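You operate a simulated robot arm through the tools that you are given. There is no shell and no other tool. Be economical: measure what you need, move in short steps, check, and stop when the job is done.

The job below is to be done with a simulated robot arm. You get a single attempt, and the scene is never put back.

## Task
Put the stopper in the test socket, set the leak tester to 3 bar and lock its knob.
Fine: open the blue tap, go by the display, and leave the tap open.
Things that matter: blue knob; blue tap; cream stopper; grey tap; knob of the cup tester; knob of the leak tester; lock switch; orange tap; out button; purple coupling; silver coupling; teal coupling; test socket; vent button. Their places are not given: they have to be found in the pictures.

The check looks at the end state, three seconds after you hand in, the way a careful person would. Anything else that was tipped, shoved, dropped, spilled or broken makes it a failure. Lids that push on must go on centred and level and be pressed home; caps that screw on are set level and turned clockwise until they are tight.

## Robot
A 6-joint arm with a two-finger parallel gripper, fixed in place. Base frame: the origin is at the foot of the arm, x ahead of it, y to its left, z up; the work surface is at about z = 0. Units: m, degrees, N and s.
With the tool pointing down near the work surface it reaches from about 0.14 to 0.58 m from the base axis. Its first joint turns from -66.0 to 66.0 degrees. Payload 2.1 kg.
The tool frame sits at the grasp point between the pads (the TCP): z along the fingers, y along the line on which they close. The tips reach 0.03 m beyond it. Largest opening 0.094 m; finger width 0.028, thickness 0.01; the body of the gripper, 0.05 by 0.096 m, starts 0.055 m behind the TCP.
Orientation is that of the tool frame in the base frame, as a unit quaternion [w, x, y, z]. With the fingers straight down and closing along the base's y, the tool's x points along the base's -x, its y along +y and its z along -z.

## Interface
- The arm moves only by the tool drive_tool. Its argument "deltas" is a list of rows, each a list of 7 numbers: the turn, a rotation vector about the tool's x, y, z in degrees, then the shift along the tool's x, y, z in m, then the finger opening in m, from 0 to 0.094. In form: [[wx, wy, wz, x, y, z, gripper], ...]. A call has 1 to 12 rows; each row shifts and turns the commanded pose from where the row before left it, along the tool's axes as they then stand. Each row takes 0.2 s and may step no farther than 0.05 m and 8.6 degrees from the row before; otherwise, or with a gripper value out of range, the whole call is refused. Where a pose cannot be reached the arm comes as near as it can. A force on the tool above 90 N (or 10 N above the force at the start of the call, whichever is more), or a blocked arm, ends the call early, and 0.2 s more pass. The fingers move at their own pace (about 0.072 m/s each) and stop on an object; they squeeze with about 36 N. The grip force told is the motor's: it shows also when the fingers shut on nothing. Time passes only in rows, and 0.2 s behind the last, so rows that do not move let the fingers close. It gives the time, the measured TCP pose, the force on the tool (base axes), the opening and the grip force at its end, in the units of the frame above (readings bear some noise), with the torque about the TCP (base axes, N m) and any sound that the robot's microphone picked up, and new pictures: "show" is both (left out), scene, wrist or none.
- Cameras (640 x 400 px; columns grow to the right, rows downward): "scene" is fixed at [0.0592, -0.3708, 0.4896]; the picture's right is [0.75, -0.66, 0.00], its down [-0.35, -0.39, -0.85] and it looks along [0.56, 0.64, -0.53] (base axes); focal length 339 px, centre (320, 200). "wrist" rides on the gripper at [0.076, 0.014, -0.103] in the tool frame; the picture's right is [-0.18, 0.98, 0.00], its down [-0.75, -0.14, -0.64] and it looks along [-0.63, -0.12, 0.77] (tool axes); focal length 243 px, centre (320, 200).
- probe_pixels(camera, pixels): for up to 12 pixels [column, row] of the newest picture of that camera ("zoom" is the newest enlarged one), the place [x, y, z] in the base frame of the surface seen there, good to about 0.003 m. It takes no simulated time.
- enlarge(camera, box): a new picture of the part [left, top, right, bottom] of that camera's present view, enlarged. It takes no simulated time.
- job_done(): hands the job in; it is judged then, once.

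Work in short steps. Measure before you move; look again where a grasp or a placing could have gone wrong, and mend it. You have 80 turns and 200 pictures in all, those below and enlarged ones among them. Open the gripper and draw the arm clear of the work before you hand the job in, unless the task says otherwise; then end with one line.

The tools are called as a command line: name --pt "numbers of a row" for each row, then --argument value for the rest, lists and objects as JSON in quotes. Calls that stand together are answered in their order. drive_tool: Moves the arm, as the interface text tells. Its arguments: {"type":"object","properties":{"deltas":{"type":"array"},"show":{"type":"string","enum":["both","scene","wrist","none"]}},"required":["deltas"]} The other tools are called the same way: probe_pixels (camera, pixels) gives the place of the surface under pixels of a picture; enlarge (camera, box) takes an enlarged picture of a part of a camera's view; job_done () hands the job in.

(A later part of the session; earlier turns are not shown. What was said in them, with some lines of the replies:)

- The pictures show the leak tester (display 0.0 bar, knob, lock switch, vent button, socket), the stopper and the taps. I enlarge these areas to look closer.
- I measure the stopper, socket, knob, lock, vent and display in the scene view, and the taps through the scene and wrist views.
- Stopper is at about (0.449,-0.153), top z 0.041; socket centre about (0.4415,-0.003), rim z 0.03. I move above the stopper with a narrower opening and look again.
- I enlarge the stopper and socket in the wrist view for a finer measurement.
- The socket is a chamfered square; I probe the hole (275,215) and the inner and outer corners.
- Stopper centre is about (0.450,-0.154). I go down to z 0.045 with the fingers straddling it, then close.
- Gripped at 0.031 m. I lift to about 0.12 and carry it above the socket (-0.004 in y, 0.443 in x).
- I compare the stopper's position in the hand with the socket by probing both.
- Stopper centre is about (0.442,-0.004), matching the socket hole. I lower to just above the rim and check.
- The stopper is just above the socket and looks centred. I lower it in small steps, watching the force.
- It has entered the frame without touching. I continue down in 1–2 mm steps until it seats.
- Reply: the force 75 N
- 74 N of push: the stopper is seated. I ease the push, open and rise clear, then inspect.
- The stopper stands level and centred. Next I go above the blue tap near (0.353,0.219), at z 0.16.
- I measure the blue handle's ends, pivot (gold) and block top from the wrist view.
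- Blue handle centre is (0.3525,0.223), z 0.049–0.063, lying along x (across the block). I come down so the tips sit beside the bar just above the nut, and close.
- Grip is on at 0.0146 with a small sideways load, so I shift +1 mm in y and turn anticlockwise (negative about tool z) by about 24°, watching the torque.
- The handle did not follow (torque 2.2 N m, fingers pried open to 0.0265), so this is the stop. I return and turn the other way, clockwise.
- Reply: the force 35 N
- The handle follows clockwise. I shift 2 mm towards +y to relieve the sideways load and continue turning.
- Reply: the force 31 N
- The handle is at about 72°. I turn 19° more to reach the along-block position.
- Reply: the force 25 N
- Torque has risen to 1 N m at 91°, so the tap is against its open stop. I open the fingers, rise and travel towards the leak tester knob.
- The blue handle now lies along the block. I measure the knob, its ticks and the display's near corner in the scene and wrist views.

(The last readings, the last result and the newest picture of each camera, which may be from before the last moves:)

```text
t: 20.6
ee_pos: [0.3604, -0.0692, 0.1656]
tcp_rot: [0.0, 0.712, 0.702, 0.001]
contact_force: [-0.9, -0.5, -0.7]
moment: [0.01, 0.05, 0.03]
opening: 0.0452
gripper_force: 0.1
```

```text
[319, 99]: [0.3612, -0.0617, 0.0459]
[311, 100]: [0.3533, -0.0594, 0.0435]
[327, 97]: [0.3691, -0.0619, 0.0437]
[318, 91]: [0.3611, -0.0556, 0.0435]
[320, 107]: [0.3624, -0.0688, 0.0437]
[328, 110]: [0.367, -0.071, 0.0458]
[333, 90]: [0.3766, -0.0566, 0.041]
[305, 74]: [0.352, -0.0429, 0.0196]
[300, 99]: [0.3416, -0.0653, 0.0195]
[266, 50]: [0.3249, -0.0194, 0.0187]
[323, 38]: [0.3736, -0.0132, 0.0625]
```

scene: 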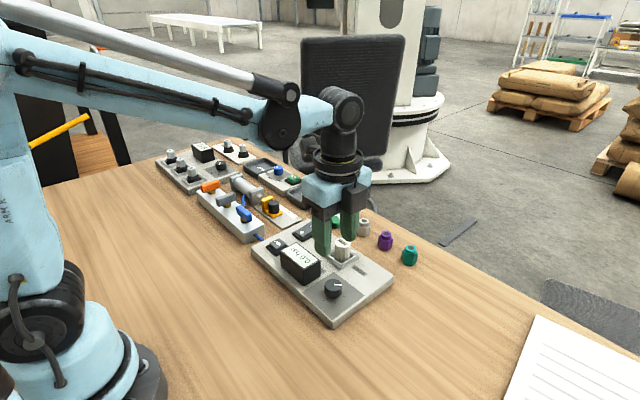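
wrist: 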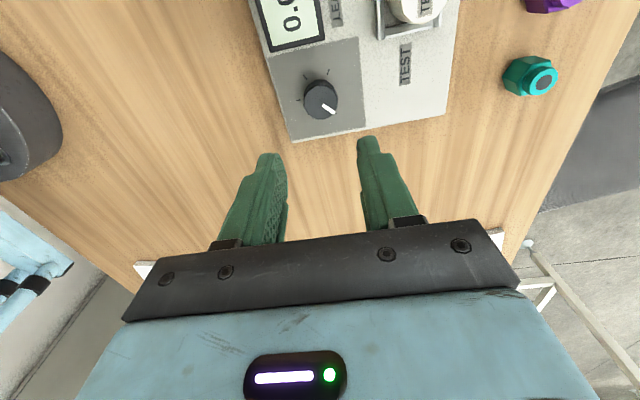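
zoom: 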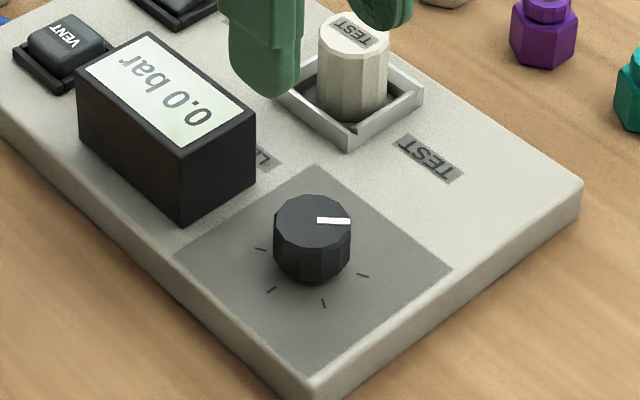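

I probe the knob outline on the newest scene zoom (top face centre about (312,221)), and the wrist centre (321,103).

probe_pixels --camera "zoom" --pixels '[[312, 221], [277, 220], [347, 222], [312, 198], [312, 245], [322, 221], [349, 222], [261, 249], [271, 290], [323, 303], [362, 275], [255, 165]]'

probe_pixels --camera "wrist" --pixels '[[320.7, 102.8], [305.5, 103], [336.5, 103], [321, 88], [321, 118]]'

```text
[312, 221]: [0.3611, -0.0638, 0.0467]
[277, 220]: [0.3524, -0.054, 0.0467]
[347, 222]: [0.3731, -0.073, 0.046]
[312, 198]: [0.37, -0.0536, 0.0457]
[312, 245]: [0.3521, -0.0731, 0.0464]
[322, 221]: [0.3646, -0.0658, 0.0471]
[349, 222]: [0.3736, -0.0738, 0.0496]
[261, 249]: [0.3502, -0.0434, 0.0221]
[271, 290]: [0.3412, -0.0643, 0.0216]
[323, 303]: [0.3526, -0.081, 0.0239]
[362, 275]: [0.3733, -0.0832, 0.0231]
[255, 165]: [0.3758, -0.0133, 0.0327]
```

```text
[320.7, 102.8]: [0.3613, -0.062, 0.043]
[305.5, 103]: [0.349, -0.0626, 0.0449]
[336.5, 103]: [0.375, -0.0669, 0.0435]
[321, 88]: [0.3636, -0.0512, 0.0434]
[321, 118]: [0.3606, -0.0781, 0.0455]
```

Knob centre is about (0.3617,-0.064), top z 0.046; the pointer sits at the first tick and the ticks run clockwise about 60° apart. I unwind the wrist at height to gain clockwise travel.

drive_tool --pt "0 0 -8.5 0 0 0 0.045" --pt "0 0 -8.5 0 0 0 0.045" --pt "0 0 -8.5 0 0 0 0.045" --pt "0 0 -8.5 0 0 0 0.045" --pt "0 0 -8.5 0 0 0 0.045" --pt "0 0 -8.5 0 0 0 0.045" --pt "0 0 -8.5 0 0 0 0.045" --pt "0 0 -8.5 0 0 0 0.045" --pt "0 0 -8.5 0 0 0 0.045" --pt "0 0 -8.5 0 0 0 0.045" --pt "0 0 -8.5 0 0 0 0.045" --pt "0 0 -8.5 0 0 0 0.045" --show "none"

drive_tool --pt "0 0 -8.5 0 0 0 0.045" --pt "0 0 -8.5 0 0 0 0.045" --pt "0 0 -8.5 0 0 0 0.045" --pt "0 0 -8.5 0 0 0 0.045" --pt "0 0 0 0 0 0 0.045"

```text
t: 23.2
ee_pos: [0.3605, -0.0668, 0.1641]
tcp_rot: [0.001, -0.099, 0.995, 0.0]
contact_force: [0.6, -0.4, 0.3]
moment: [0.02, -0.02, -0.02]
opening: 0.0449
gripper_force: 0.0
```

```text
t: 24.4
ee_pos: [0.3614, -0.0683, 0.1658]
tcp_rot: [0.001, -0.385, 0.923, -0.001]
contact_force: [-0.2, -0.6, -0.2]
moment: [-0.03, 0.03, -0.04]
opening: 0.045
gripper_force: 0.0
```

scene: 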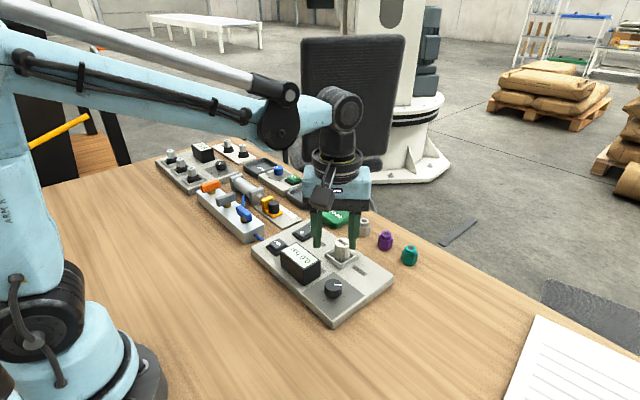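
wrist: 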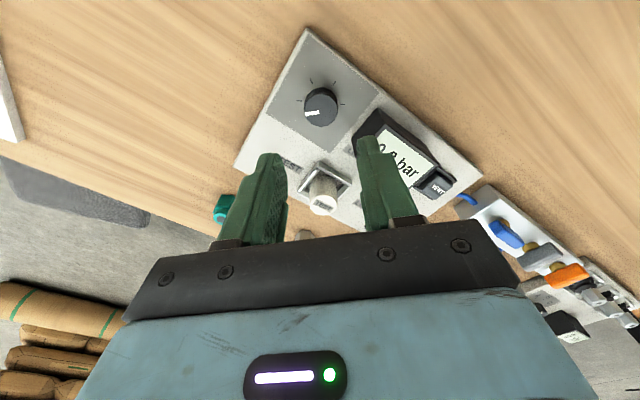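

Yaw is now -45°. I come down around the knob to z 0.058 and close on it.

drive_tool --pt "0 0 0 -0.0035 0.0025 0.035 0.045" --pt "0 0 0 0 0 0.035 0.045" --pt "0 0 0 0 0 0.025 0.045" --pt "0 0 0 0 0 0.012 0.045" --pt "0 0 0 0 0 0 0.045" --pt "0 0 0 0 0 0 0.012" --pt "0 0 0 0 0 0 0.012" --pt "0 0 0 0 0 0 0.012"

enlarge --camera "scene" --box '[280, 235, 390, 325]'

```text
t: 26.2
ee_pos: [0.3619, -0.0646, 0.0581]
tcp_rot: [0.003, -0.382, 0.924, -0.003]
contact_force: [25.3, -21.7, -22.1]
moment: [-0.33, 0.54, 0.02]
opening: 0.0308
gripper_force: 45.1
```

scene: 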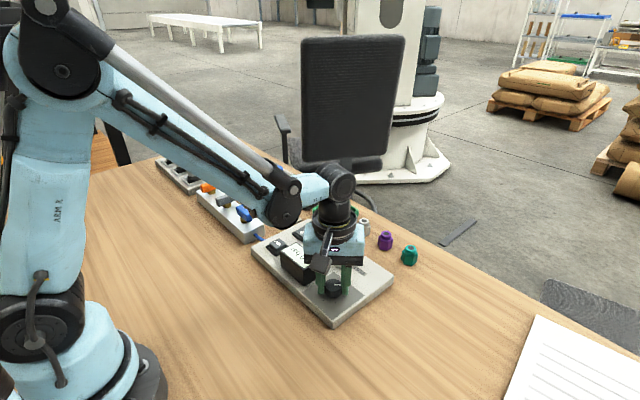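
wrist: 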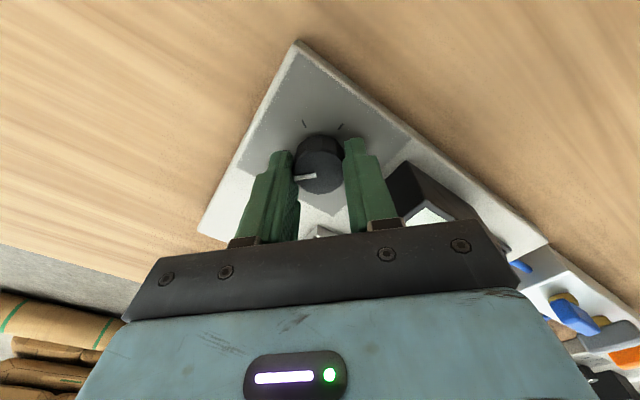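

```text
4.44 times, centred on (335, 280) of scene
```

zoom: 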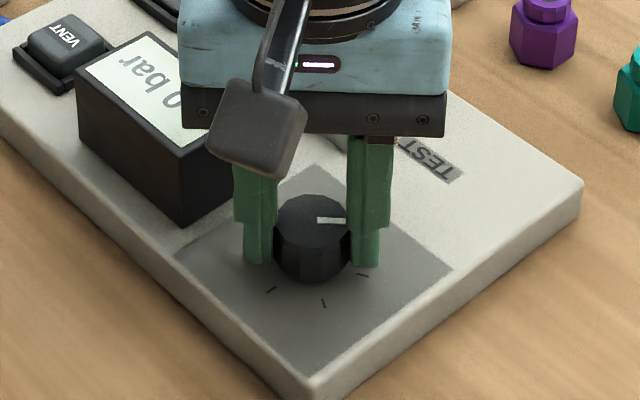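

The knob pulls toward tool -y, so I recentre by 1.5 mm and turn clockwise 24°.

drive_tool --pt "0 0 0 0 -0.0015 0 0.012" --pt "0 0 8 0 0 0 0.012" --pt "0 0 8 0 0 0 0.012" --pt "0 0 8 0 0 0 0.012" --pt "0 0 0 0 0 0 0.012"

enlarge --camera "scene" --box '[280, 235, 390, 325]'

```text
t: 27.4
ee_pos: [0.363, -0.066, 0.059]
tcp_rot: [0.001, -0.182, 0.983, -0.002]
contact_force: [10.3, -19.1, -29.4]
moment: [-0.03, -0.36, -0.02]
opening: 0.0304
gripper_force: 45.2
```

scene: 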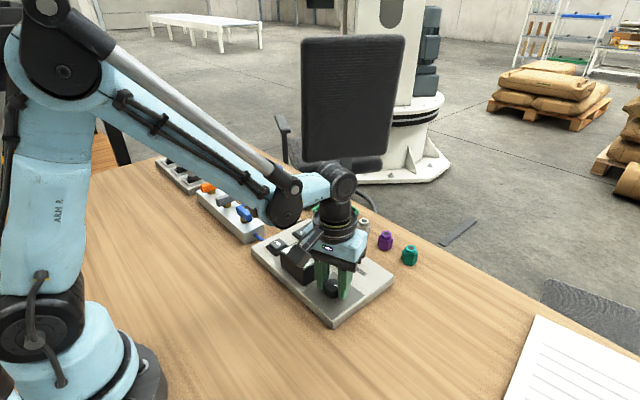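
wrist: 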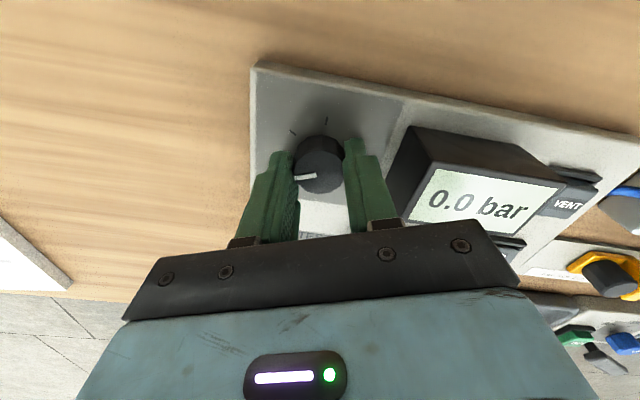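

```text
4.44 times, centred on (335, 280) of scene
```

zoom: 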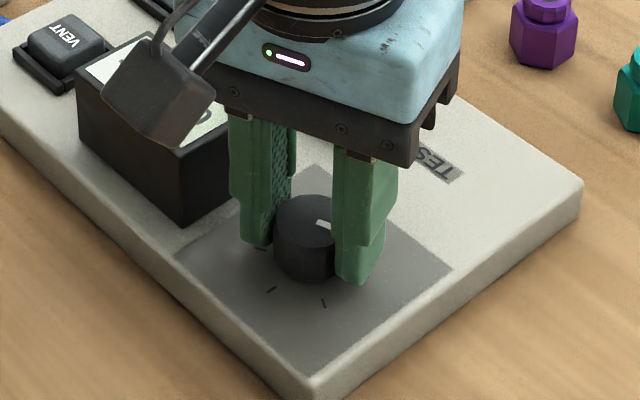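

The knob follows (pointer steady between the fingers) but the display still shows 0.0. I continue another 24°.

drive_tool --pt "0 0 0 0 -0.001 0.001 0.012" --pt "0 0 8 0 0 0 0.012" --pt "0 0 8 0 0 0 0.012" --pt "0 0 8 0 0 0 0.012" --pt "0 0 0 0 0 0 0.012" --pt "0 0 0 0 0 0 0.012" --show "wrist"

```text
t: 28.8
ee_pos: [0.3615, -0.0647, 0.0585]
tcp_rot: [0.001, 0.027, 1.0, 0.0]
contact_force: [4.6, -10.4, 29.9]
moment: [-0.32, 0.01, 0.0]
opening: 0.0307
gripper_force: 45.1
```

wrist: 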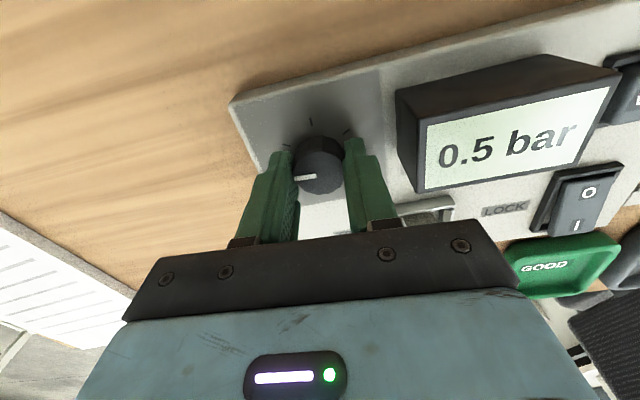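

Display reads 0.5 bar. I continue clockwise 24°.

drive_tool --pt "0 0 8 0 0 0 0.012" --pt "0 0 8 0 0 0 0.012" --pt "0 0 8 0 0 0 0.012" --pt "0 0 0 0 0 0 0.012" --pt "0 0 0 0 0 0 0.012" --show "wrist"

```text
t: 30.0
ee_pos: [0.3626, -0.0645, 0.0571]
tcp_rot: [0.0, 0.233, 0.972, 0.0]
contact_force: [-4.4, -5.9, 22.9]
moment: [-0.6, -0.49, 0.0]
opening: 0.0306
gripper_force: 45.1
```

wrist: 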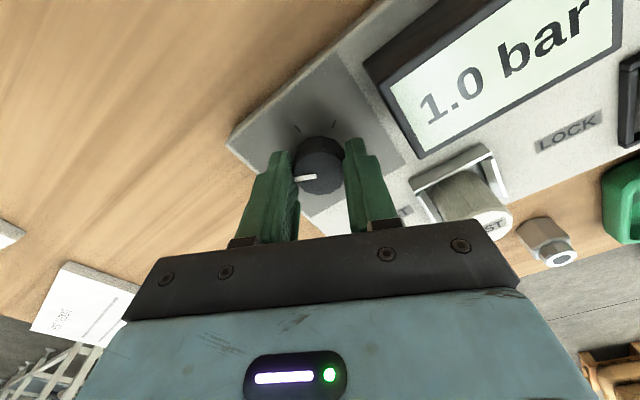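

1.0 bar at 72° turned. I continue 40° more, watching the display in the scene or wrist view.

drive_tool --pt "0 0 8 0 0 -0.0005 0.012" --pt "0 0 8 0 0 0 0.012" --pt "0 0 8 0 0 0 0.012" --pt "0 0 8 0 0 0 0.012" --pt "0 0 8 0 0 0 0.012" --pt "0 0 0 0 0 0 0.012" --pt "0 0 0 0 0 0 0.012"

enlarge --camera "scene" --box '[260, 225, 370, 315]'

```text
t: 31.6
ee_pos: [0.3627, -0.064, 0.0576]
tcp_rot: [0.0, 0.552, 0.834, 0.0]
contact_force: [-12.4, -10.3, -29.5]
moment: [-0.1, 0.25, 0.01]
opening: 0.0306
gripper_force: 45.5
```

scene: 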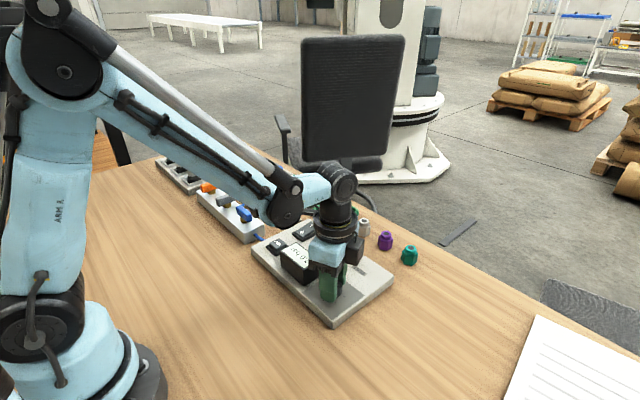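
wrist: 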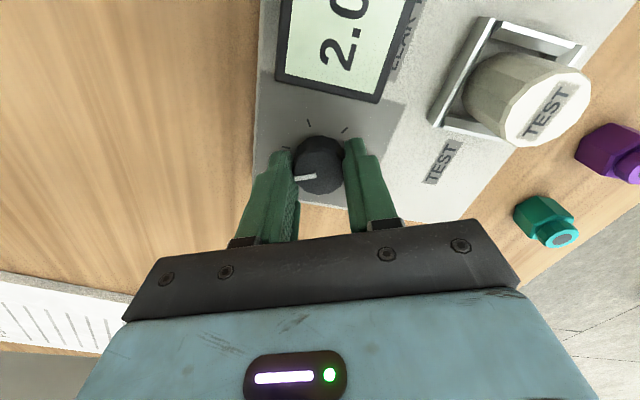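

```text
4.44 times, centred on (315, 270) of scene
```

zoom: 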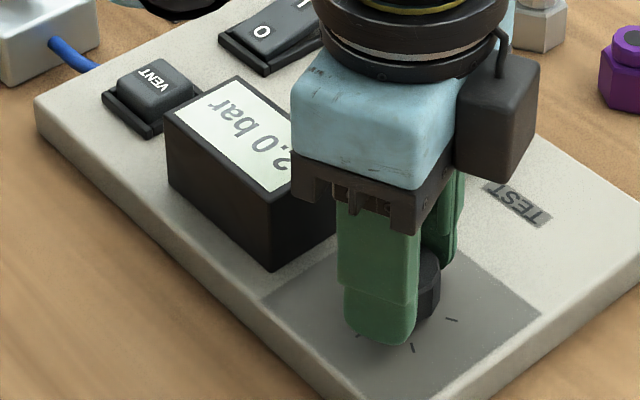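

2.0 bar at about 112° turned. About 20° per 0.5 bar, so I go another 20°.

drive_tool --pt "0 0 8 0 0 0.0005 0.012" --pt "0 0 8 0 0 0 0.012" --pt "0 0 4 0 0 0 0.012" --pt "0 0 0 0 0 0 0.012" --pt "0 0 0 0 0 0 0.012" --show "wrist"

enlarge --camera "scene" --box '[260, 225, 370, 315]'

```text
t: 32.8
ee_pos: [0.3621, -0.0645, 0.0597]
tcp_rot: [0.001, 0.688, 0.726, 0.0]
contact_force: [-18.1, -8.6, 14.3]
moment: [-0.16, 0.27, 0.03]
opening: 0.0305
gripper_force: 45.0
```

wrist: 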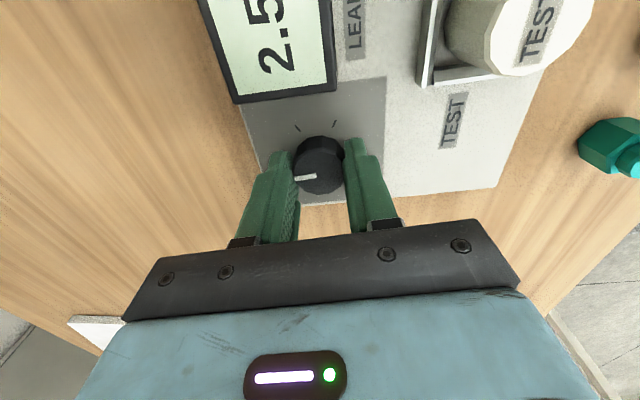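

```text
4.44 times, centred on (315, 270) of scene
```

zoom: 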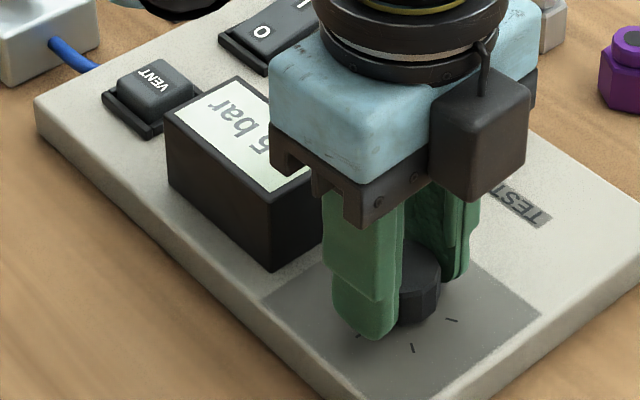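

2.5 bar. I turn about 15° more in small steps.

drive_tool --pt "0 0 6 0 0 0 0.012" --pt "0 0 5 0 0 0 0.012" --pt "0 0 4 0 0 0 0.012" --pt "0 0 0 0 0 0 0.012" --pt "0 0 0 0 0 0 0.012" --show "wrist"

```text
t: 34.0
ee_pos: [0.3629, -0.0643, 0.0583]
tcp_rot: [0.0, 0.777, 0.629, 0.001]
contact_force: [-17.1, -5.9, 28.9]
moment: [-0.16, 0.46, 0.03]
opening: 0.0308
gripper_force: 44.5
```

wrist: 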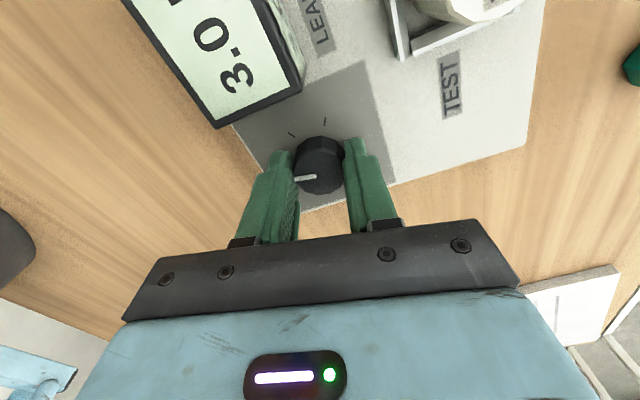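

The display shows 3.0 bar. My fit suggests the middle of this step lies about 2° further, so I nudge 2°, then release and rise to read the display.

drive_tool --pt "0 0 2 0 0 0 0.012" --pt "0 0 0 0 0 0 0.012" --pt "0 0 0 0 0 0 0.045" --pt "0 0 0 0 0 0 0.045" --pt "0 0 0 0 0 -0.03 0.045" --pt "0 0 0 0 0 -0.04 0.045" --pt "0 0 0 0 0 -0.04 0.045" --pt "0 0 0 0 0 0 0.045"

enlarge --camera "scene" --box '[240, 205, 400, 325]'

```text
t: 35.8
ee_pos: [0.3637, -0.0644, 0.168]
tcp_rot: [0.001, 0.788, 0.616, 0.001]
contact_force: [0.4, -0.4, 0.0]
moment: [-0.02, -0.02, 0.02]
opening: 0.045
gripper_force: 0.0
```

scene: 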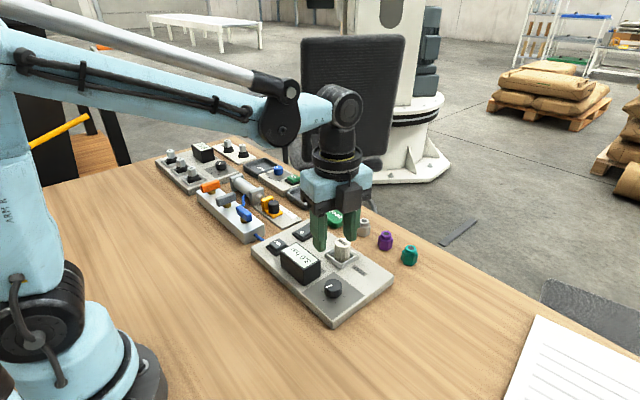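
wrist: 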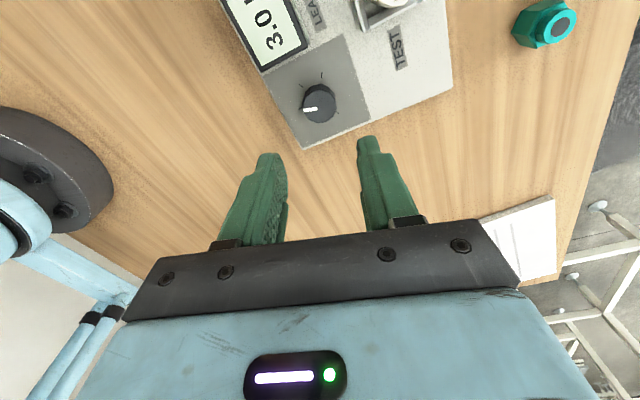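

```text
3.33 times, centred on (320, 265) of scene
```

zoom: 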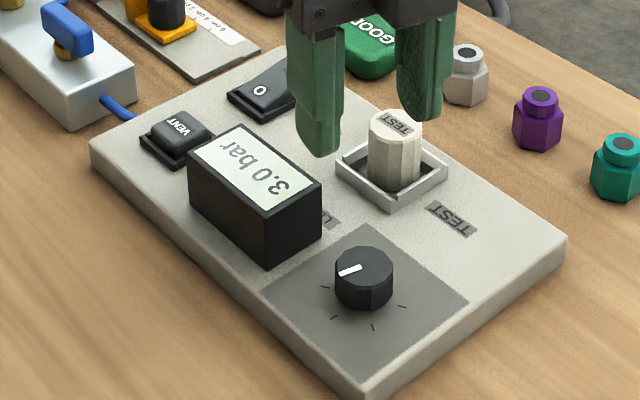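

The display holds 3.0 bar after release. Now I close the fingers and travel at height to above the lock switch's "I" side near (0.457,0.104).

drive_tool --pt "0 0 0 0.0371 0.0101 0 0.0" --pt "0 0 0 0.0371 0.0101 0 0.0" --pt "0 0 0 0.0371 0.0101 0 0.0" --pt "0 0 0 0.0371 0.0101 0 0.0" --pt "0 0 0 0.0371 0.0101 0 0.0" --pt "0 0 0 0 0 0 0.0"

enlarge --camera "scene" --box '[270, 205, 350, 265]'

probe_pixels --camera "zoom" --pixels '[[300, 225], [340, 170], [380, 150], [260, 210], [330, 140]]'

```text
t: 37.2
ee_pos: [0.4543, 0.1034, 0.1673]
tcp_rot: [0.0, 0.787, 0.616, 0.002]
contact_force: [-0.6, 0.5, 0.0]
moment: [0.05, 0.01, 0.06]
opening: 0.0001
gripper_force: 32.8
```

scene: 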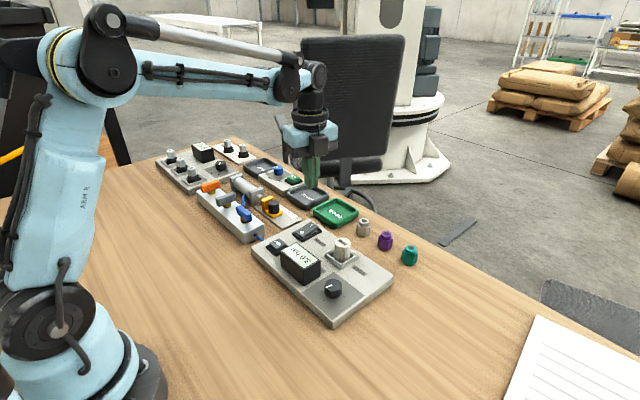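
wrist: 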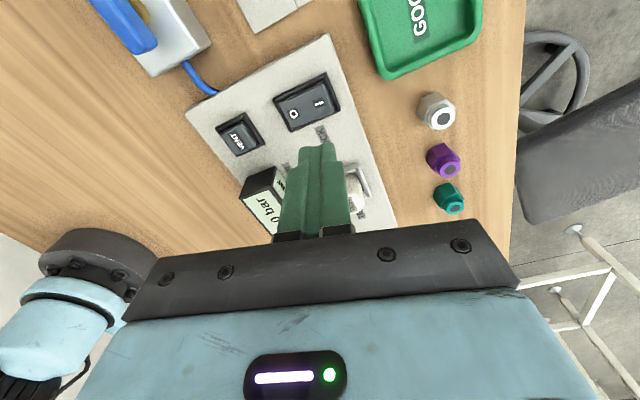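

```text
6.67 times, centred on (310, 235) of scene
```

zoom: 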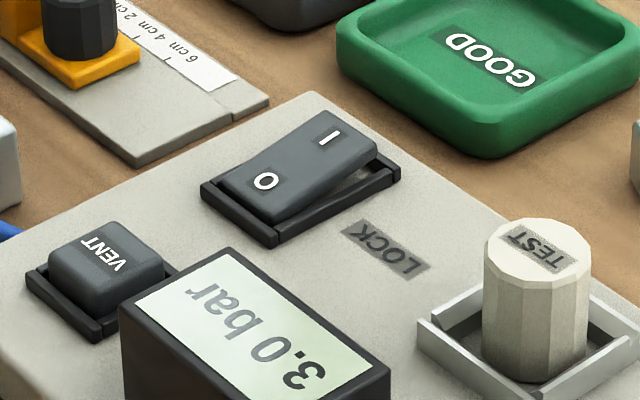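

```text
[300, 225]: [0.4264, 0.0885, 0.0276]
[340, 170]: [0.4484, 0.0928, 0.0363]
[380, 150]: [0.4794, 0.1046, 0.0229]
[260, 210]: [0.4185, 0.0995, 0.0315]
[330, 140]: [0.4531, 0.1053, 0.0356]
```

The "I" end of the rocker is raised, so it is unlocked. I probe the rocker's face and frame before pressing.

probe_pixels --camera "zoom" --pixels '[[228, 180], [322, 115], [372, 150], [278, 212], [345, 140], [328, 137], [265, 180], [300, 162], [398, 170], [310, 105]]'

probe_pixels --camera "wrist" --pixels '[[320, 103], [294, 114], [328, 95], [307, 108], [305, 98], [316, 112]]'

```text
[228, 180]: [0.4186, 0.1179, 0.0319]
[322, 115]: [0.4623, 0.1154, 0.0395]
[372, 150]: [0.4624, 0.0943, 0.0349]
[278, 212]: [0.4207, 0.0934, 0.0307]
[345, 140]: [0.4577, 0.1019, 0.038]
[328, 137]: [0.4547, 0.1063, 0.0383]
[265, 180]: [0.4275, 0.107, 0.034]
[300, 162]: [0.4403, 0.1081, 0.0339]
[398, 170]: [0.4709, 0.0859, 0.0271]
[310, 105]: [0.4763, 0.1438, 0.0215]
```

```text
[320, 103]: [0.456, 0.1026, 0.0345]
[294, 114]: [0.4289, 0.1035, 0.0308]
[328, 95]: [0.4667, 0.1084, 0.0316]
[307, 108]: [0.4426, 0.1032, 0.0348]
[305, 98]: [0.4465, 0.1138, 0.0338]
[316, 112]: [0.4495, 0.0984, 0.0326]
```

Rocker spans x 0.418–0.464, y 0.094–0.116. I square the tool, move to (0.460,0.105) and descend until the tips are just above the raised end.

drive_tool --pt "0 0 -8 0 0 0 0" --pt "0 0 -6 0 0 0 0" --pt "0 0 0 0.0016 0.0057 0.03 0" --pt "0 0 0 0 0 0.04 0" --pt "0 0 0 0 0 0.02 0" --pt "0 0 0 0 0 0 0"

enlarge --camera "scene" --box '[270, 205, 350, 265]'

```text
t: 38.6
ee_pos: [0.462, 0.1049, 0.0785]
tcp_rot: [0.0, 0.706, 0.708, 0.001]
contact_force: [0.5, 0.1, -0.7]
moment: [-0.01, -0.02, -0.02]
opening: 0.0001
gripper_force: 32.5
```

scene: 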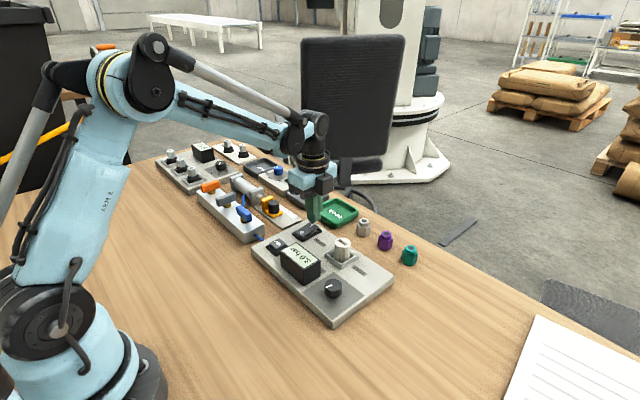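
wrist: 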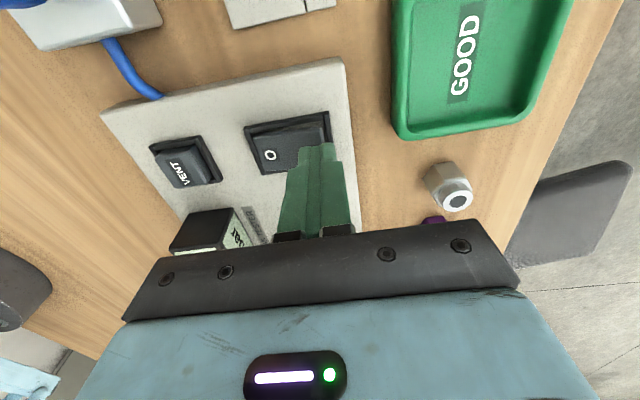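

```text
6.67 times, centred on (310, 235) of scene
```

zoom: 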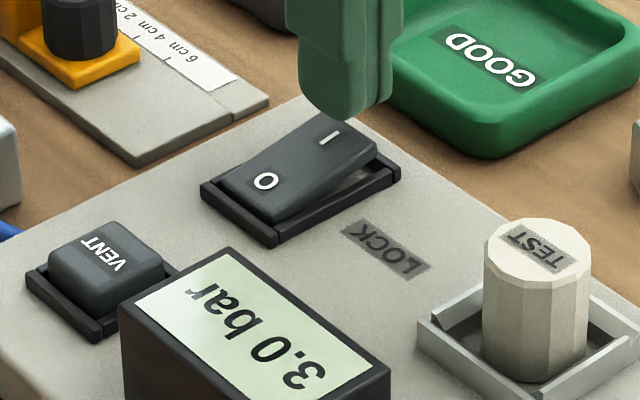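

The tips are just above the "I" end. I shift 2 mm back over the rocker and press down in small steps.

drive_tool --pt "0 0 0 0 -0.002 0.004 0" --pt "0 0 0 0 0 0.003 0" --pt "0 0 0 0 0 0.002 0" --pt "0 0 0 0 0 0.002 0" --pt "0 0 0 0 0 0.002 0" --pt "0 0 0 0 0 0.002 0" --show "none"

enlarge --camera "scene" --box '[270, 205, 350, 265]'

```text
t: 40.0
ee_pos: [0.4605, 0.1049, 0.0636]
tcp_rot: [0.001, 0.707, 0.707, 0.0]
contact_force: [-0.9, -0.6, 14.9]
moment: [-0.01, 0.13, -0.02]
opening: 0.0
gripper_force: 33.3
```

```text
6.67 times, centred on (310, 235) of scene
```

zoom: 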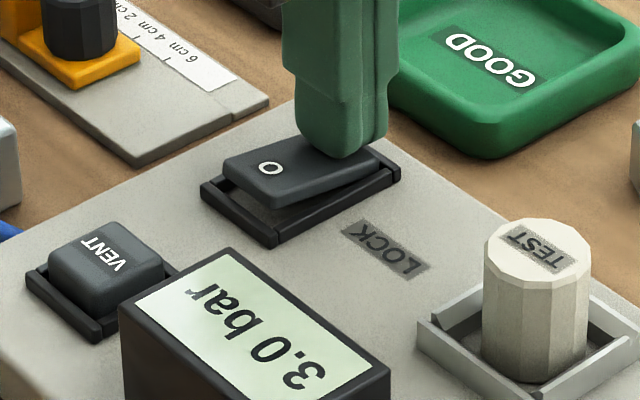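

The rocker has tipped over (O end now up). I press 1.5 mm more to be sure it latches, then lift away and check.

drive_tool --pt "0 0 0 0 0 0.0015 0" --pt "0 0 0 0 0 0 0" --pt "0 0 0 0 0 -0.02 0" --pt "0 0 0 0 0 -0.04 0" --pt "0 0 0 0 0 -0.04 0" --pt "0 0 0 0 0 -0.04 0.03" --pt "0 0 0 0 0 -0.04 0.06" --pt "0 0 0 0 0 -0.04 0.06" --pt "0 0 0 0 0 0 0.06" --pt "0 0 0 0 0 0 0.06"

enlarge --camera "scene" --box '[240, 205, 400, 325]'

enlarge --camera "scene" --box '[150, 130, 350, 255]'

```text
t: 42.2
ee_pos: [0.4597, 0.1039, 0.2814]
tcp_rot: [0.0, 0.707, 0.708, 0.002]
contact_force: [-0.7, -0.3, 0.8]
moment: [0.0, 0.0, -0.03]
opening: 0.0599
gripper_force: 0.1
```

scene: 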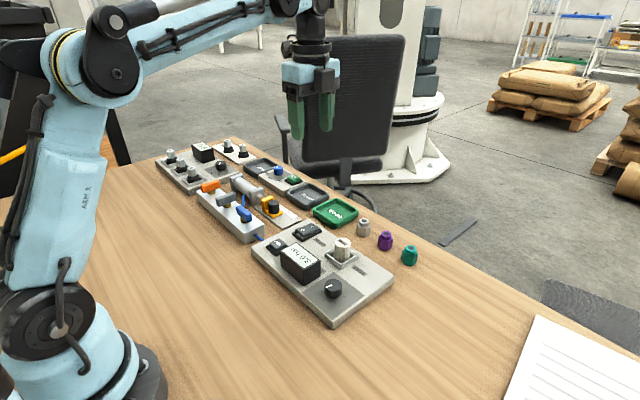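
wrist: 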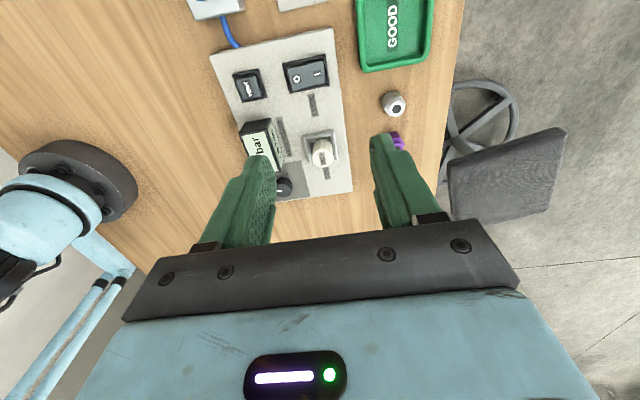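

```text
3.33 times, centred on (320, 265) of scene
```

zoom: 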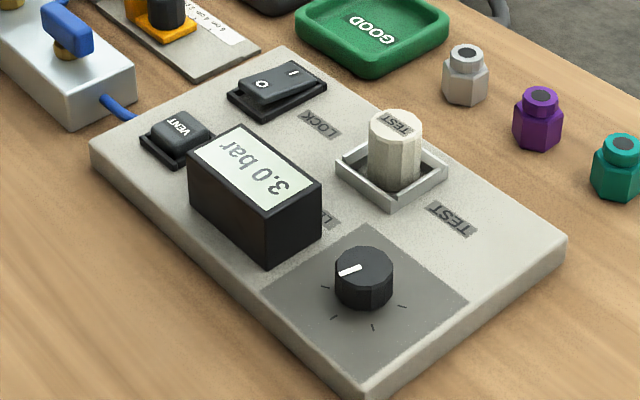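

```text
3.20 times, centred on (250, 192) of scene
```

zoom: 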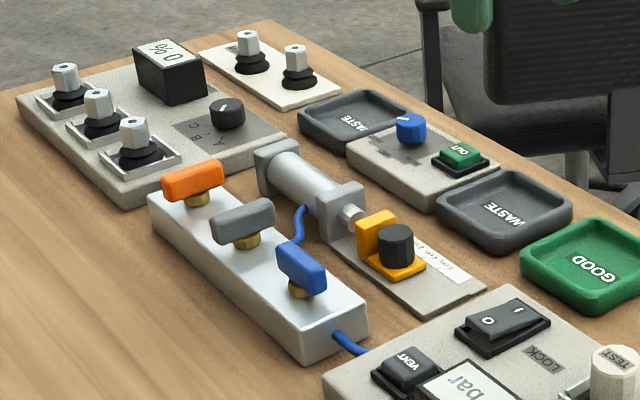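

I check the rocker once more up close: the O end should be the raised one.

enlarge --camera "scene" --box '[290, 215, 326, 245]'

probe_pixels --camera "scene" --pixels '[[303, 230], [313, 227], [300, 230], [315, 226]]'

```text
13.33 times, centred on (308, 230) of scene
```

zoom: 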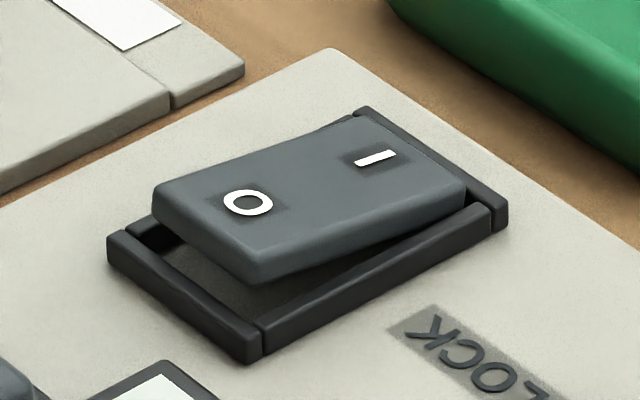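

```text
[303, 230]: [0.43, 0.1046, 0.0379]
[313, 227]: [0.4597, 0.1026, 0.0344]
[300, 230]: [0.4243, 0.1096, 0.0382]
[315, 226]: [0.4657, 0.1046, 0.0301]
```

The lock is latched with "I" down, the display reads 3.0 bar, the blue tap is open and the stopper is seated. The gripper is open and clear, so I hand in.

job_done

```text
The job is handed in.
```

The stopper is pressed into the test socket, the blue tap is open, and the leak tester shows 3.0 bar with its knob locked. I have handed the job in.
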